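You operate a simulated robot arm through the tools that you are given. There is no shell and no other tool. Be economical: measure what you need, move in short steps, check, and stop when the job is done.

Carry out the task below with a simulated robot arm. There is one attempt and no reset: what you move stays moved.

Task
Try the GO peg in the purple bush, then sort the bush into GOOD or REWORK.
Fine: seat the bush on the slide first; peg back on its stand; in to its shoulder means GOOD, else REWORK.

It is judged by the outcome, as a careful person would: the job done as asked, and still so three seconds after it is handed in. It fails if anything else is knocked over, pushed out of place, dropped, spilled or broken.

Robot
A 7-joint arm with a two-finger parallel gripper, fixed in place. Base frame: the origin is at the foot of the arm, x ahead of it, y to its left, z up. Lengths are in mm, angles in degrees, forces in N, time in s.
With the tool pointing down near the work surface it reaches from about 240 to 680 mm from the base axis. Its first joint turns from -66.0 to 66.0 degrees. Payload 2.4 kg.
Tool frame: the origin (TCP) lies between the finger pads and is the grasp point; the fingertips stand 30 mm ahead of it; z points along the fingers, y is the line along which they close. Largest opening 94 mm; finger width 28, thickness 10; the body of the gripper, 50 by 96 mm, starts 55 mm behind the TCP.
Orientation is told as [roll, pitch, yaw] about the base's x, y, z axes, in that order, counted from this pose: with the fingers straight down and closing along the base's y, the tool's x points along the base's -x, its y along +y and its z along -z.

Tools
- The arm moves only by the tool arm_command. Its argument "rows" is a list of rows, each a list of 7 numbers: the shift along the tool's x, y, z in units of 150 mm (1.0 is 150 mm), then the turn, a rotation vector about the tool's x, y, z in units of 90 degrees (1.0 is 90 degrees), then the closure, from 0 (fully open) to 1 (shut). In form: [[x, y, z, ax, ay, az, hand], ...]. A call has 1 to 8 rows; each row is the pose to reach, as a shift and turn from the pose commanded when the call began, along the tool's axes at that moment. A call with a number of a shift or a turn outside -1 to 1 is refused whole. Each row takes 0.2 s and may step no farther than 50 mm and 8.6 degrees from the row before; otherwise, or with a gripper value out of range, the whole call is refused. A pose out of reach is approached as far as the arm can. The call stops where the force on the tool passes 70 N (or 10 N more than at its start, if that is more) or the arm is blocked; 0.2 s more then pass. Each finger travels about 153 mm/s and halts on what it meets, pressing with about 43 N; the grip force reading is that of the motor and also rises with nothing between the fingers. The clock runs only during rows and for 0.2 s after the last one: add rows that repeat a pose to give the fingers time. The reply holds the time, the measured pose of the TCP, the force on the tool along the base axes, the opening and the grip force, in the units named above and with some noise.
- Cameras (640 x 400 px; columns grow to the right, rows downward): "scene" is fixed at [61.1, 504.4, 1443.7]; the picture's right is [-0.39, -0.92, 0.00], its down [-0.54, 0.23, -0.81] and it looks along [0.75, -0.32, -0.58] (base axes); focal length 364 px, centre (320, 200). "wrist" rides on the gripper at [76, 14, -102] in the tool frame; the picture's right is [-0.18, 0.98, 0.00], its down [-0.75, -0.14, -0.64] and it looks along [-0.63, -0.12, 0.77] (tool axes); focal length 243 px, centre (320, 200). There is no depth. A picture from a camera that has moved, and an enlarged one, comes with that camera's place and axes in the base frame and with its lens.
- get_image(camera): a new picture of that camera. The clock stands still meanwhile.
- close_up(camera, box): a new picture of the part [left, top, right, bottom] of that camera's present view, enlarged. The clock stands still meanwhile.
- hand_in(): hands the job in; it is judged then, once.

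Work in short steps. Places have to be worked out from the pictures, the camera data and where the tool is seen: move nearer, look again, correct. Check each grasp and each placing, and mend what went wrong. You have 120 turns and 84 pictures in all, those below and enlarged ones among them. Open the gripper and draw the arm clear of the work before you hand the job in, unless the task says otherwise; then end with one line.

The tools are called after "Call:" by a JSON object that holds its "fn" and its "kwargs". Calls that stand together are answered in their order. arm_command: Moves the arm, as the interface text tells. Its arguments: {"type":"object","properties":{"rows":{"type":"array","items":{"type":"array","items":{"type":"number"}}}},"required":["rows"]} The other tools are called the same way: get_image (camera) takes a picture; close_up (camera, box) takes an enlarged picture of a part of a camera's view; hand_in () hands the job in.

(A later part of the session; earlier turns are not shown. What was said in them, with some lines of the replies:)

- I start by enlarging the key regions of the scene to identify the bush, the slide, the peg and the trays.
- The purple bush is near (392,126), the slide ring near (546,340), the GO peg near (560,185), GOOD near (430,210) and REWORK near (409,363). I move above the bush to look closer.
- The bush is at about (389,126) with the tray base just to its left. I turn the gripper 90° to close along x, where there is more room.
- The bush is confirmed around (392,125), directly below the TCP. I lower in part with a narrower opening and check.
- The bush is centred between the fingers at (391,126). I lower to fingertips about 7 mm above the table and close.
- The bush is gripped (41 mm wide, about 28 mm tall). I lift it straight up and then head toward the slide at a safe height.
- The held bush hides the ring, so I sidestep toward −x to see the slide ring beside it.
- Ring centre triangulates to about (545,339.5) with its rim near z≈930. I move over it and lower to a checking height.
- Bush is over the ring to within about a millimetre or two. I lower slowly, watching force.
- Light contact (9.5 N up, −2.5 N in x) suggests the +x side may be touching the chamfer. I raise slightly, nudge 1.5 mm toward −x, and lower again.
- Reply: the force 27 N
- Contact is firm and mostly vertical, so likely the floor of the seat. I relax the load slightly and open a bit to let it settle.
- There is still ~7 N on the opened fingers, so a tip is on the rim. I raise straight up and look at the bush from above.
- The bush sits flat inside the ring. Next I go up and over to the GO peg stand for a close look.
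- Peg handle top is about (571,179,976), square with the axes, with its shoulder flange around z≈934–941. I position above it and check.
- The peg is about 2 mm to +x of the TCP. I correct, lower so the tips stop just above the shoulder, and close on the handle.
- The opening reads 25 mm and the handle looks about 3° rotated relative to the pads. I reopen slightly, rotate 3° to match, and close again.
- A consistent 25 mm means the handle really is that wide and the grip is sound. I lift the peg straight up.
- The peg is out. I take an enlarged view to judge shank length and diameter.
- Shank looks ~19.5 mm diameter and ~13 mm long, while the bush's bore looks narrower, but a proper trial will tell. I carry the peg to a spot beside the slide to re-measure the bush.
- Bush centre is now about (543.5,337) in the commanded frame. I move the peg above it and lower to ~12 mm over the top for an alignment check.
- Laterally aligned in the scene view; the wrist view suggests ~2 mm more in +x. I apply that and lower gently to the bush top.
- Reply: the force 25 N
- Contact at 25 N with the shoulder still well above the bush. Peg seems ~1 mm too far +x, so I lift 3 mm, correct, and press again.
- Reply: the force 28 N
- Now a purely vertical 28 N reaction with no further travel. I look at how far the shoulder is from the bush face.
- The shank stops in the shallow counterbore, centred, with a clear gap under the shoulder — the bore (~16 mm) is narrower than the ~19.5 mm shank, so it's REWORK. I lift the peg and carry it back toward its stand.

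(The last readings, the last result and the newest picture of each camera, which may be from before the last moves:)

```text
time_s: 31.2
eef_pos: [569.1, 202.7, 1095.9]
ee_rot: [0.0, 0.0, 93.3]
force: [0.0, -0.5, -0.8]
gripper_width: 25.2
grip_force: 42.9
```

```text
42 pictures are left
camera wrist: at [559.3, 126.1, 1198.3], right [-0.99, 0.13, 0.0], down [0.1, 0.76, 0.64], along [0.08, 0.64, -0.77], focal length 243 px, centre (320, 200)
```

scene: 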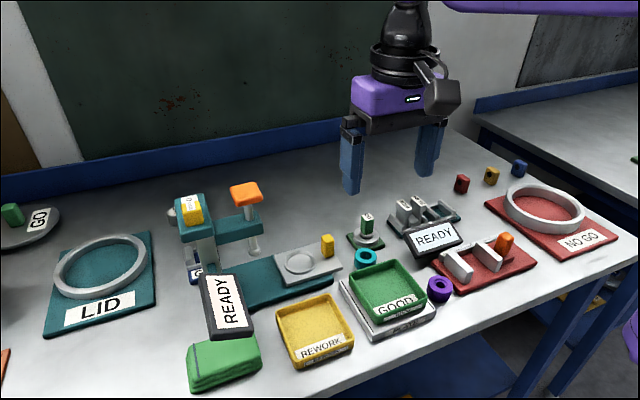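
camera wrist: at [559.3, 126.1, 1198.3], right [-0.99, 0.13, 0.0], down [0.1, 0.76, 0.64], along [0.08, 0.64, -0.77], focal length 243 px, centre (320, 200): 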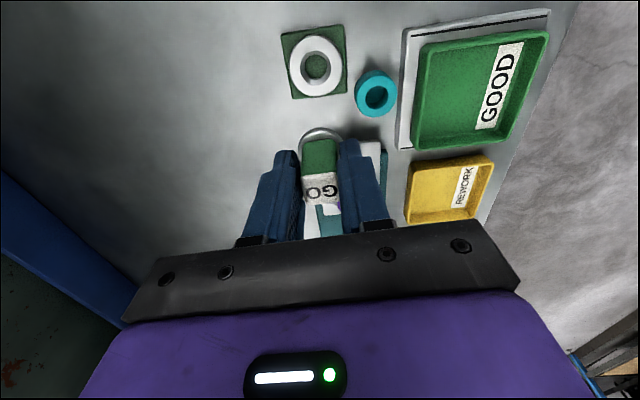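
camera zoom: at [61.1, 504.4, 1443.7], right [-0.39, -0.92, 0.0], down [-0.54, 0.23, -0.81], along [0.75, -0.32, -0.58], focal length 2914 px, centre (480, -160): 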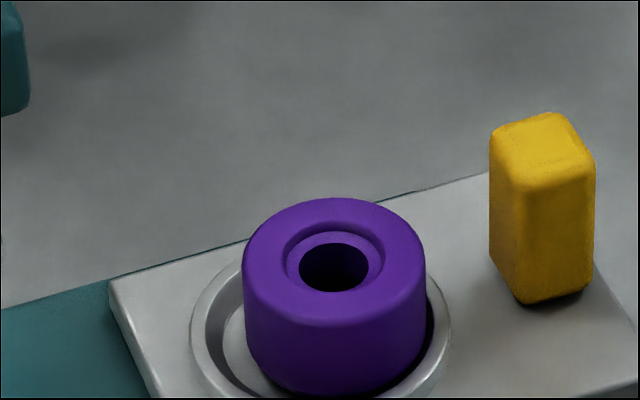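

The bush is undisturbed. I finish the return path and lower to ~23 mm above the seated height to check alignment with the stand.

Call:
{"fn": "arm_command", "kwargs": {"rows": [[0.1, -0.007, 0, 0, 0, 0, 0.9], [0.165, -0.013, 0, 0, 0, 0, 0.9], [0.165, -0.013, 0.2, 0, 0, 0, 0.9], [0.165, -0.013, 0.4, 0, 0, 0, 0.9], [0.165, -0.013, 0.6, 0, 0, 0, 0.9], [0.165, -0.013, 0.66, 0, 0, 0, 0.9], [0.165, -0.013, 0.66, 0, 0, 0, 0.9]]}}

Call:
{"fn": "close_up", "kwargs": {"camera": "scene", "box": [330, 205, 394, 255]}}

Call:
{"fn": "close_up", "kwargs": {"camera": "wrist", "box": [240, 80, 400, 180]}}

```text
time_s: 32.8
eef_pos: [572.7, 178.2, 996.5]
ee_rot: [0.0, 0.0, 93.1]
force: [0.7, -0.8, -0.8]
gripper_width: 25.1
grip_force: 43.0
```

```text
8.00 times, centred on (362, 230) of scene
camera zoom: at [61.1, 504.4, 1443.7], right [-0.39, -0.92, 0.0], down [-0.54, 0.23, -0.81], along [0.75, -0.32, -0.58], focal length 2914 px, centre (-16, -40)
```

zoom: 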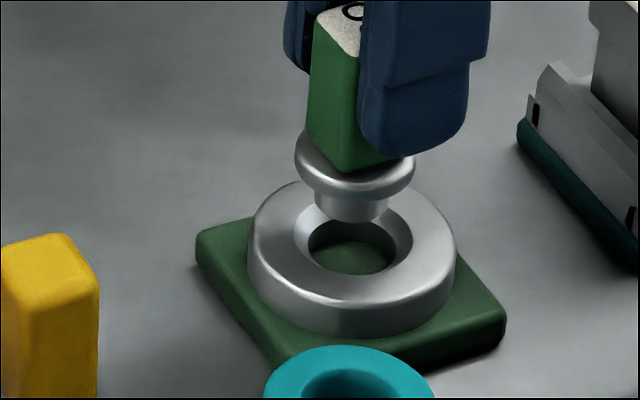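

```text
4.00 times, centred on (320, 130) of wrist
camera zoom: at [562.3, 101.7, 1099.1], right [-0.99, 0.13, 0.0], down [0.1, 0.76, 0.64], along [0.08, 0.64, -0.77], focal length 970 px, centre (320, 480)
```

zoom: 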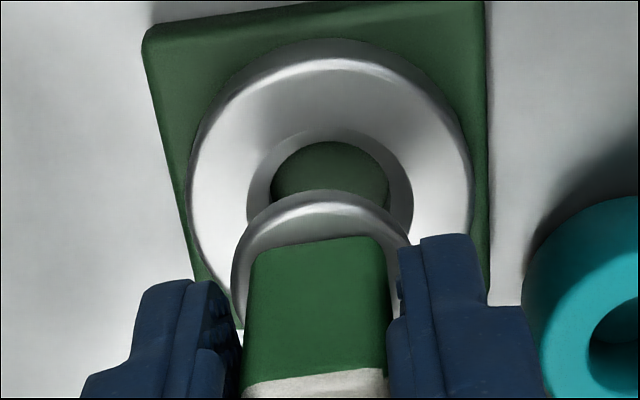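

The peg lines up above the chamfered stand bore. I lower it gently into the stand.

Call:
{"fn": "arm_command", "kwargs": {"rows": [[0, 0, 0.04, 0, 0, 0, 0.9], [0, 0, 0.08, 0, 0, 0, 0.9], [0, 0, 0.11, 0, 0, 0, 0.9], [0, 0, 0.13, 0, 0, 0, 0.9], [0, 0, 0.138, 0, 0, 0, 0.9], [0, 0, 0.138, 0, 0, 0, 0.9]]}}

Call:
{"fn": "close_up", "kwargs": {"camera": "scene", "box": [330, 205, 394, 255]}}

```text
time_s: 34.2
eef_pos: [570.5, 177.1, 976.4]
ee_rot: [-0.1, 0.0, 93.1]
force: [0.5, 0.2, -0.7]
gripper_width: 25.4
grip_force: 42.8
```

```text
8.00 times, centred on (362, 230) of scene
camera zoom: at [61.1, 504.4, 1443.7], right [-0.39, -0.92, 0.0], down [-0.54, 0.23, -0.81], along [0.75, -0.32, -0.58], focal length 2914 px, centre (-16, -40)
```

zoom: 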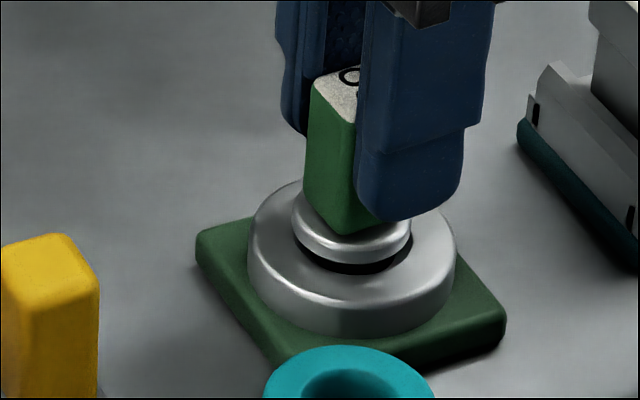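

It's in with about a millimetre left. I lower in small steps until contact.

Call:
{"fn": "arm_command", "kwargs": {"rows": [[0, 0, 0.007, 0, 0, 0, 0.9], [0, 0, 0.011, 0, 0, 0, 0.9], [0, 0, 0.011, 0, 0, 0, 0.9]]}}

```text
time_s: 35.0
eef_pos: [570.5, 176.1, 975.1]
ee_rot: [0.0, 0.0, 93.0]
force: [0.5, -0.4, -0.4]
gripper_width: 25.4
grip_force: 43.3
```

Call:
{"fn": "arm_command", "kwargs": {"rows": [[0, 0, 0.006, 0, 0, 0, 0.9], [0, 0, 0.012, 0, 0, 0, 0.9], [0, 0, 0.012, 0, 0, 0, 0.9]]}}

Call:
{"fn": "close_up", "kwargs": {"camera": "scene", "box": [330, 205, 394, 255]}}

```text
time_s: 35.8
eef_pos: [571.8, 179.6, 974.4]
ee_rot: [-0.2, -0.1, 93.2]
force: [-3.0, 1.8, 18.5]
gripper_width: 25.3
grip_force: 43.0
```

```text
8.00 times, centred on (362, 230) of scene
camera zoom: at [60.7, 504.3, 1443.7], right [-0.39, -0.92, 0.0], down [-0.54, 0.23, -0.81], along [0.75, -0.32, -0.58], focal length 2914 px, centre (-16, -40)
```

zoom: 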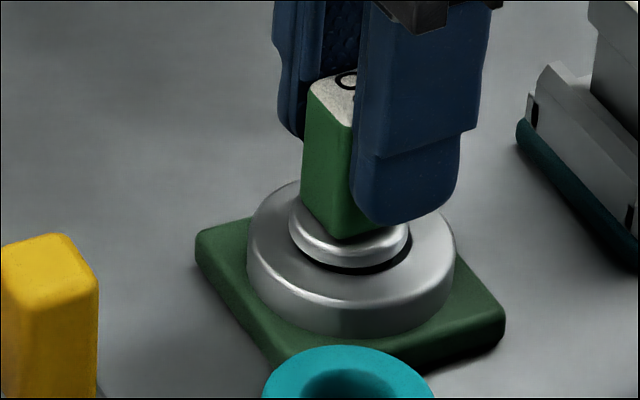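

Contact at 18 N: the shoulder rests on the stand just as at the start. I ease back 1 mm, release, and rise clear.

Call:
{"fn": "arm_command", "kwargs": {"rows": [[0, 0, -0.006, 0, 0, 0, 0.9], [0, 0, -0.006, 0, 0, 0, 0.7], [0, 0, -0.006, 0, 0, 0, 0.5], [0, 0, -0.006, 0, 0, 0, 0.4], [0, 0, -0.1, 0, 0, 0, 0.4], [0, 0, -0.35, 0, 0, 0, 0.4], [0, 0, -0.65, 0, 0, 0, 0.4], [0, 0, -0.8, 0, 0, 0, 0.4]]}}

Call:
{"fn": "close_up", "kwargs": {"camera": "scene", "box": [330, 205, 394, 255]}}

Call:
{"fn": "get_image", "kwargs": {"camera": "wrist"}}

```text
time_s: 37.6
eef_pos: [572.0, 176.9, 1094.3]
ee_rot: [0.1, 0.1, 93.1]
force: [-0.3, -0.1, -0.6]
gripper_width: 56.3
grip_force: 0.1
```

```text
8.00 times, centred on (362, 230) of scene
camera zoom: at [61.1, 504.4, 1443.7], right [-0.39, -0.92, 0.0], down [-0.54, 0.23, -0.81], along [0.75, -0.32, -0.58], focal length 2914 px, centre (-16, -40)
```

zoom: 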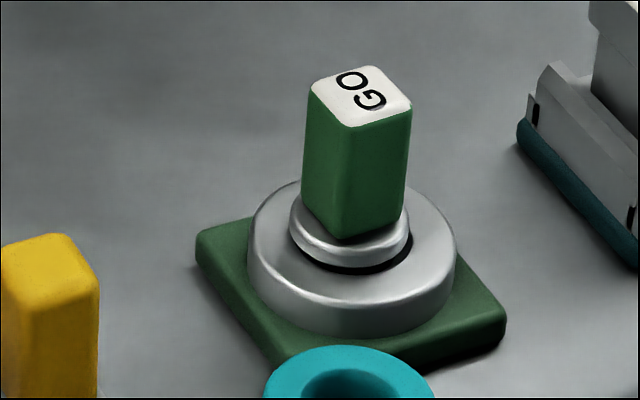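

```text
36 pictures are left
camera wrist: at [562.9, 102.0, 1196.7], right [-0.99, 0.13, 0.0], down [0.1, 0.76, 0.64], along [0.08, 0.64, -0.77], focal length 243 px, centre (320, 200)
```

wrist: 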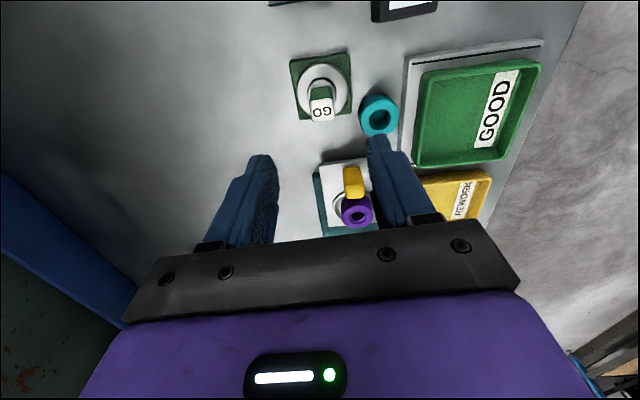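

Peg is back upright on its stand as before. Now back above the bush with the gripper opened to ~70 mm.

Call:
{"fn": "arm_command", "kwargs": {"rows": [[-0.25, 0.033, 0, 0, 0, 0, 0.25], [-0.5, 0.065, 0, 0, 0, 0, 0.25], [-0.75, 0.098, 0, 0, 0, 0, 0.25], [-0.999, 0.133, 0, 0, 0, 0, 0.25], [-0.999, 0.133, 0, 0, 0, 0, 0.25]]}}

Call:
{"fn": "arm_command", "kwargs": {"rows": [[-0.066, 0, 0, 0, 0, 0, 0.25], [-0.066, 0, 0.25, 0, 0, 0, 0.25], [-0.066, 0, 0.5, 0, 0, 0, 0.25], [-0.066, 0, 0.6, 0, 0, 0, 0.25], [-0.066, 0, 0.6, 0, 0, 0, 0.25]]}}

Call:
{"fn": "close_up", "kwargs": {"camera": "wrist", "box": [220, 80, 420, 205]}}

```text
time_s: 38.8
eef_pos: [543.3, 327.1, 1094.3]
ee_rot: [0.0, 0.0, 93.1]
force: [0.1, 0.4, 0.4]
gripper_width: 70.5
grip_force: 0.1
```

```text
time_s: 40.0
eef_pos: [542.8, 335.7, 1003.6]
ee_rot: [-0.1, 0.0, 93.2]
force: [0.9, 0.3, -0.3]
gripper_width: 70.2
grip_force: 0.1
```

```text
3.20 times, centred on (320, 142) of wrist
camera zoom: at [533.3, 260.2, 1105.5], right [-0.99, 0.13, 0.0], down [0.1, 0.76, 0.64], along [0.08, 0.64, -0.77], focal length 776 px, centre (320, 384)
```

zoom: 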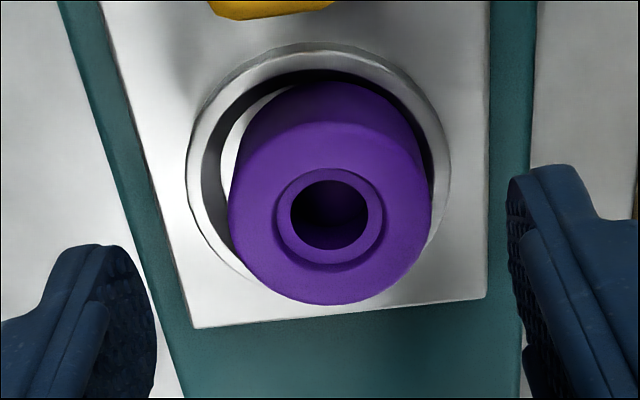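

Bush centred between the fingers. I lower so the tips stay above the ring rim, and close.

Call:
{"fn": "arm_command", "kwargs": {"rows": [[0, 0, 0.12, 0, 0, 0, 0.25], [0, 0, 0.235, 0, 0, 0, 0.25], [0, 0, 0.235, 0, 0, 0, 0.25], [0, 0, 0.235, 0, 0, 0, 0.5], [0, 0, 0.235, 0, 0, 0, 0.8], [0, 0, 0.235, 0, 0, 0, 0.8]]}}

Call:
{"fn": "close_up", "kwargs": {"camera": "wrist", "box": [220, 80, 420, 205]}}

```text
time_s: 41.4
eef_pos: [543.2, 335.9, 966.3]
ee_rot: [0.1, 0.0, 93.2]
force: [-1.1, -1.2, 0.7]
gripper_width: 39.5
grip_force: 43.1
```

```text
3.20 times, centred on (320, 142) of wrist
camera zoom: at [533.3, 260.5, 1070.6], right [-0.99, 0.13, 0.0], down [0.1, 0.76, 0.64], along [0.08, 0.64, -0.77], focal length 776 px, centre (320, 384)
```

zoom: 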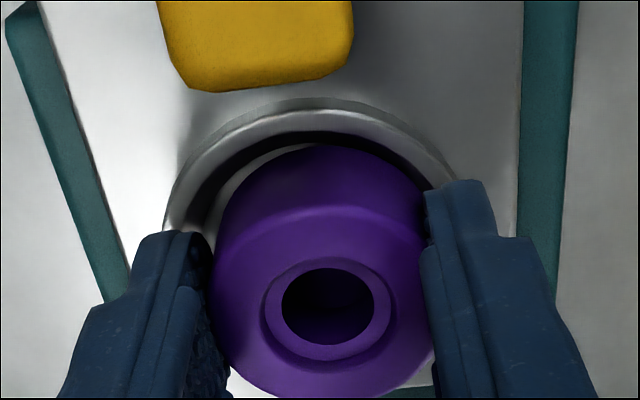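

Gripped at ~40 mm. I lift it clear and start toward the REWORK tray.

Call:
{"fn": "arm_command", "kwargs": {"rows": [[0, 0, -0.08, 0, 0, 0, 0.8], [0, 0, -0.3, 0, 0, 0, 0.8], [0, 0, -0.6, 0, 0, 0, 0.8], [0, 0, -0.8, 0, 0, 0, 0.8], [0.0, 0.3, -0.8, 0, 0, 0, 0.8], [0.0, 0.5, -0.8, 0, 0, 0, 0.8], [0.0, 0.5, -0.8, 0, 0, 0, 0.8]]}}

Call:
{"fn": "get_image", "kwargs": {"camera": "wrist"}}

Call:
{"fn": "get_image", "kwargs": {"camera": "scene"}}

```text
time_s: 43.0
eef_pos: [466.0, 331.1, 1088.5]
ee_rot: [0.0, 0.1, 93.2]
force: [0.1, 0.1, -0.1]
gripper_width: 39.3
grip_force: 42.8
```

```text
33 pictures are left
camera wrist: at [456.4, 255.9, 1190.5], right [-0.99, 0.13, 0.0], down [0.1, 0.76, 0.64], along [0.08, 0.64, -0.77], focal length 243 px, centre (320, 200)
```

wrist: 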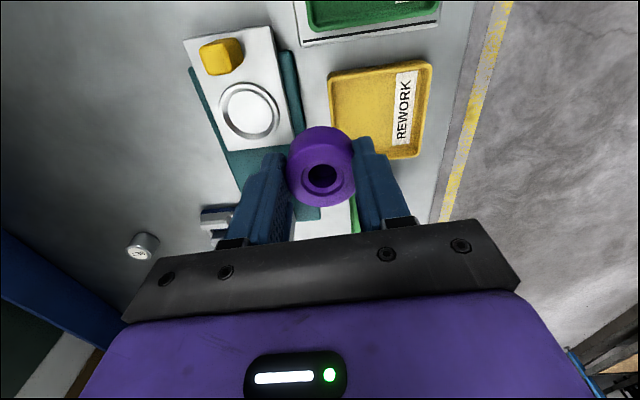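

```text
32 pictures are left
```

scene: 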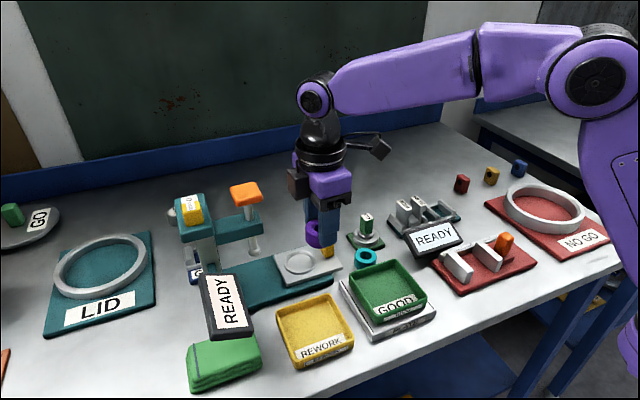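

The REWORK tray centre is at about (404,363). I move over it, then lower to just above its floor.

Call:
{"fn": "arm_command", "kwargs": {"rows": [[-0.12, 0.2, 0, 0, 0, 0, 0.8], [-0.237, 0.399, 0, 0, 0, 0, 0.8], [-0.237, 0.399, 0.2, 0, 0, 0, 0.8], [-0.237, 0.399, 0.4, 0, 0, 0, 0.8], [-0.237, 0.399, 0.55, 0, 0, 0, 0.8], [-0.237, 0.399, 0.55, 0, 0, 0, 0.8]]}}

Call:
{"fn": "get_image", "kwargs": {"camera": "wrist"}}

Call:
{"fn": "close_up", "kwargs": {"camera": "scene", "box": [200, 230, 400, 375]}}

```text
time_s: 44.4
eef_pos: [405.2, 362.6, 1005.2]
ee_rot: [0.0, -0.1, 93.2]
force: [-0.4, -0.1, -1.0]
gripper_width: 40.0
grip_force: 43.5
```

```text
31 pictures are left
camera wrist: at [395.6, 286.6, 1107.5], right [-0.99, 0.13, 0.0], down [0.1, 0.76, 0.64], along [0.08, 0.64, -0.77], focal length 243 px, centre (320, 200)
```

wrist: 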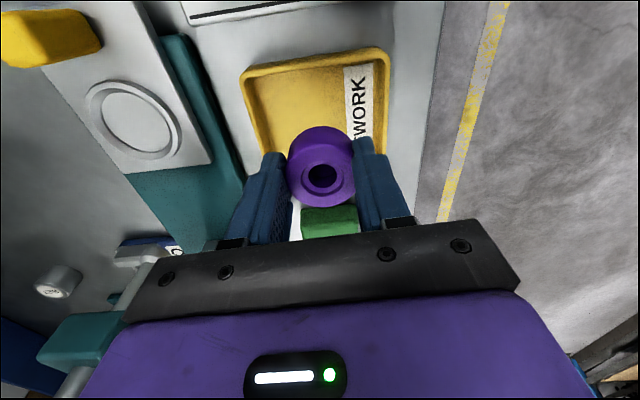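

```text
2.76 times, centred on (300, 302) of scene
camera zoom: at [61.1, 504.4, 1443.7], right [-0.39, -0.92, 0.0], down [-0.54, 0.23, -0.81], along [0.75, -0.32, -0.58], focal length 1005 px, centre (375, -83)
```

zoom: 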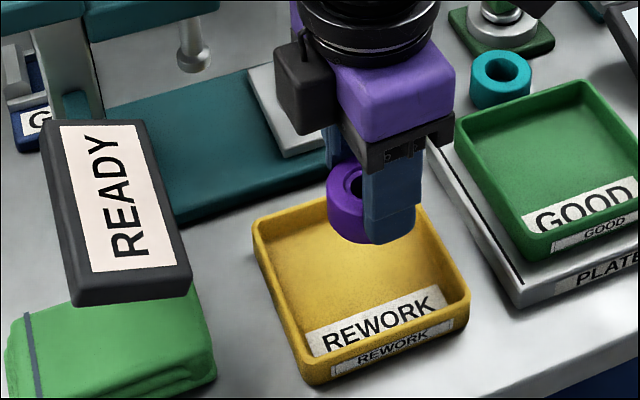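

The bush is centred over the tray. I lower, slowing near the floor.

Call:
{"fn": "arm_command", "kwargs": {"rows": [[-0.01, 0, 0.15, 0, 0, 0, 0.8], [-0.01, 0, 0.28, 0, 0, 0, 0.8], [-0.01, 0, 0.34, 0, 0, 0, 0.8], [-0.01, 0, 0.36, 0, 0, 0, 0.8], [-0.01, 0, 0.375, 0, 0, 0, 0.8], [-0.01, 0, 0.375, 0, 0, 0, 0.8]]}}

Call:
{"fn": "close_up", "kwargs": {"camera": "scene", "box": [260, 270, 360, 370]}}

```text
time_s: 45.8
eef_pos: [405.5, 366.1, 949.2]
ee_rot: [0.0, -0.1, 93.2]
force: [-0.5, 0.3, -1.2]
gripper_width: 39.6
grip_force: 43.2
```

```text
4.00 times, centred on (310, 320) of scene
camera zoom: at [61.1, 504.4, 1443.7], right [-0.39, -0.92, 0.0], down [-0.54, 0.23, -0.81], along [0.75, -0.32, -0.58], focal length 1457 px, centre (360, -280)
```

zoom: 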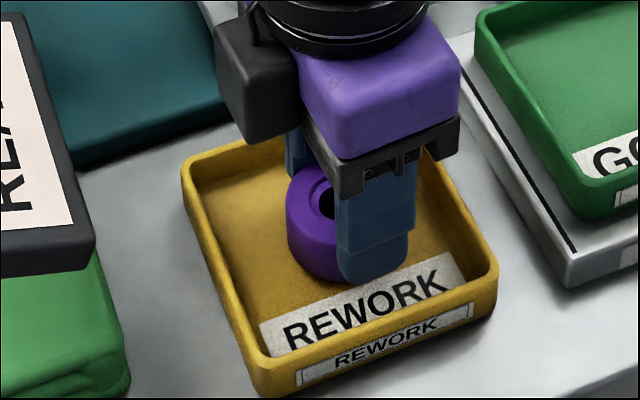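

No contact yet and the bush is nearly at the floor. I go down in 1–2 mm steps.

Call:
{"fn": "arm_command", "kwargs": {"rows": [[0, 0, 0.012, 0, 0, 0, 0.8], [0, 0, 0.02, 0, 0, 0, 0.8], [0, 0, 0.02, 0, 0, 0, 0.8]]}}

```text
time_s: 46.6
eef_pos: [405.9, 364.9, 946.4]
ee_rot: [-0.1, -0.1, 93.2]
force: [-1.4, -1.5, 14.9]
gripper_width: 39.7
grip_force: 42.6
```

Touched the floor (15 N). I ease 1 mm, open to ~60 mm, and rise clear.

Call:
{"fn": "arm_command", "kwargs": {"rows": [[0, 0, -0.006, 0, 0, 0, 0.8], [0, 0, -0.006, 0, 0, 0, 0.5], [0, 0, -0.006, 0, 0, 0, 0.38], [0, 0, -0.006, 0, 0, 0, 0.38], [0, 0, -0.1, 0, 0, 0, 0.38], [0, 0, -0.4, 0, 0, 0, 0.38], [0, 0, -0.7, 0, 0, 0, 0.38], [0, 0, -1.0, 0, 0, 0, 0.2]]}}

Call:
{"fn": "arm_command", "kwargs": {"rows": [[0.2, 0, -0.1, 0, 0, 0, 0], [0.4, 0, -0.3, 0, 0, 0, 0], [0.6, 0, -0.4, 0, 0, 0, 0], [0.8, 0, -0.5, 0, 0, 0, 0], [0.8, 0, -0.5, 0, 0, 0, 0], [0.8, 0, -0.5, 0, 0, 0, 0]]}}

Call:
{"fn": "get_image", "kwargs": {"camera": "scene"}}

Call:
{"fn": "close_up", "kwargs": {"camera": "scene", "box": [260, 200, 420, 370]}}

```text
time_s: 48.4
eef_pos: [407.1, 364.3, 1096.7]
ee_rot: [0.0, 0.1, 93.2]
force: [-0.8, -0.1, 0.9]
gripper_width: 75.2
grip_force: 0.0
```

```text
time_s: 49.8
eef_pos: [411.9, 246.0, 1171.7]
ee_rot: [0.0, 0.0, 93.1]
force: [0.1, 0.2, -0.4]
gripper_width: 94.2
grip_force: 0.0
```

```text
28 pictures are left
```

scene: 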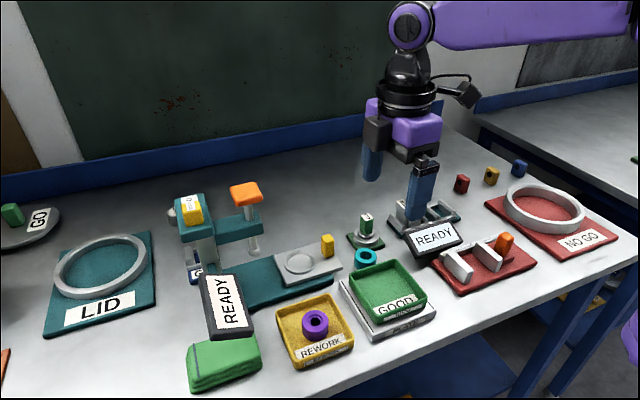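

```text
2.35 times, centred on (340, 285) of scene
camera zoom: at [61.1, 504.4, 1443.7], right [-0.39, -0.92, 0.0], down [-0.54, 0.23, -0.81], along [0.75, -0.32, -0.58], focal length 857 px, centre (273, 0)
```

zoom: 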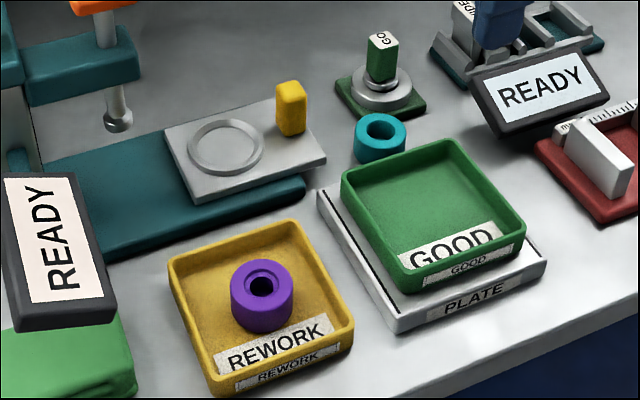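

The bush lies flat in the REWORK tray, the peg is on its stand, nothing else has moved, and the arm is clear with the gripper open. I hand in.

Call:
{"fn": "hand_in", "kwargs": {}}

```text
The job is handed in.
```

I seated the purple bush on the slide and tried the GO peg. It stopped short of its shoulder, so the bush is now in the REWORK tray and the peg is back on its stand.
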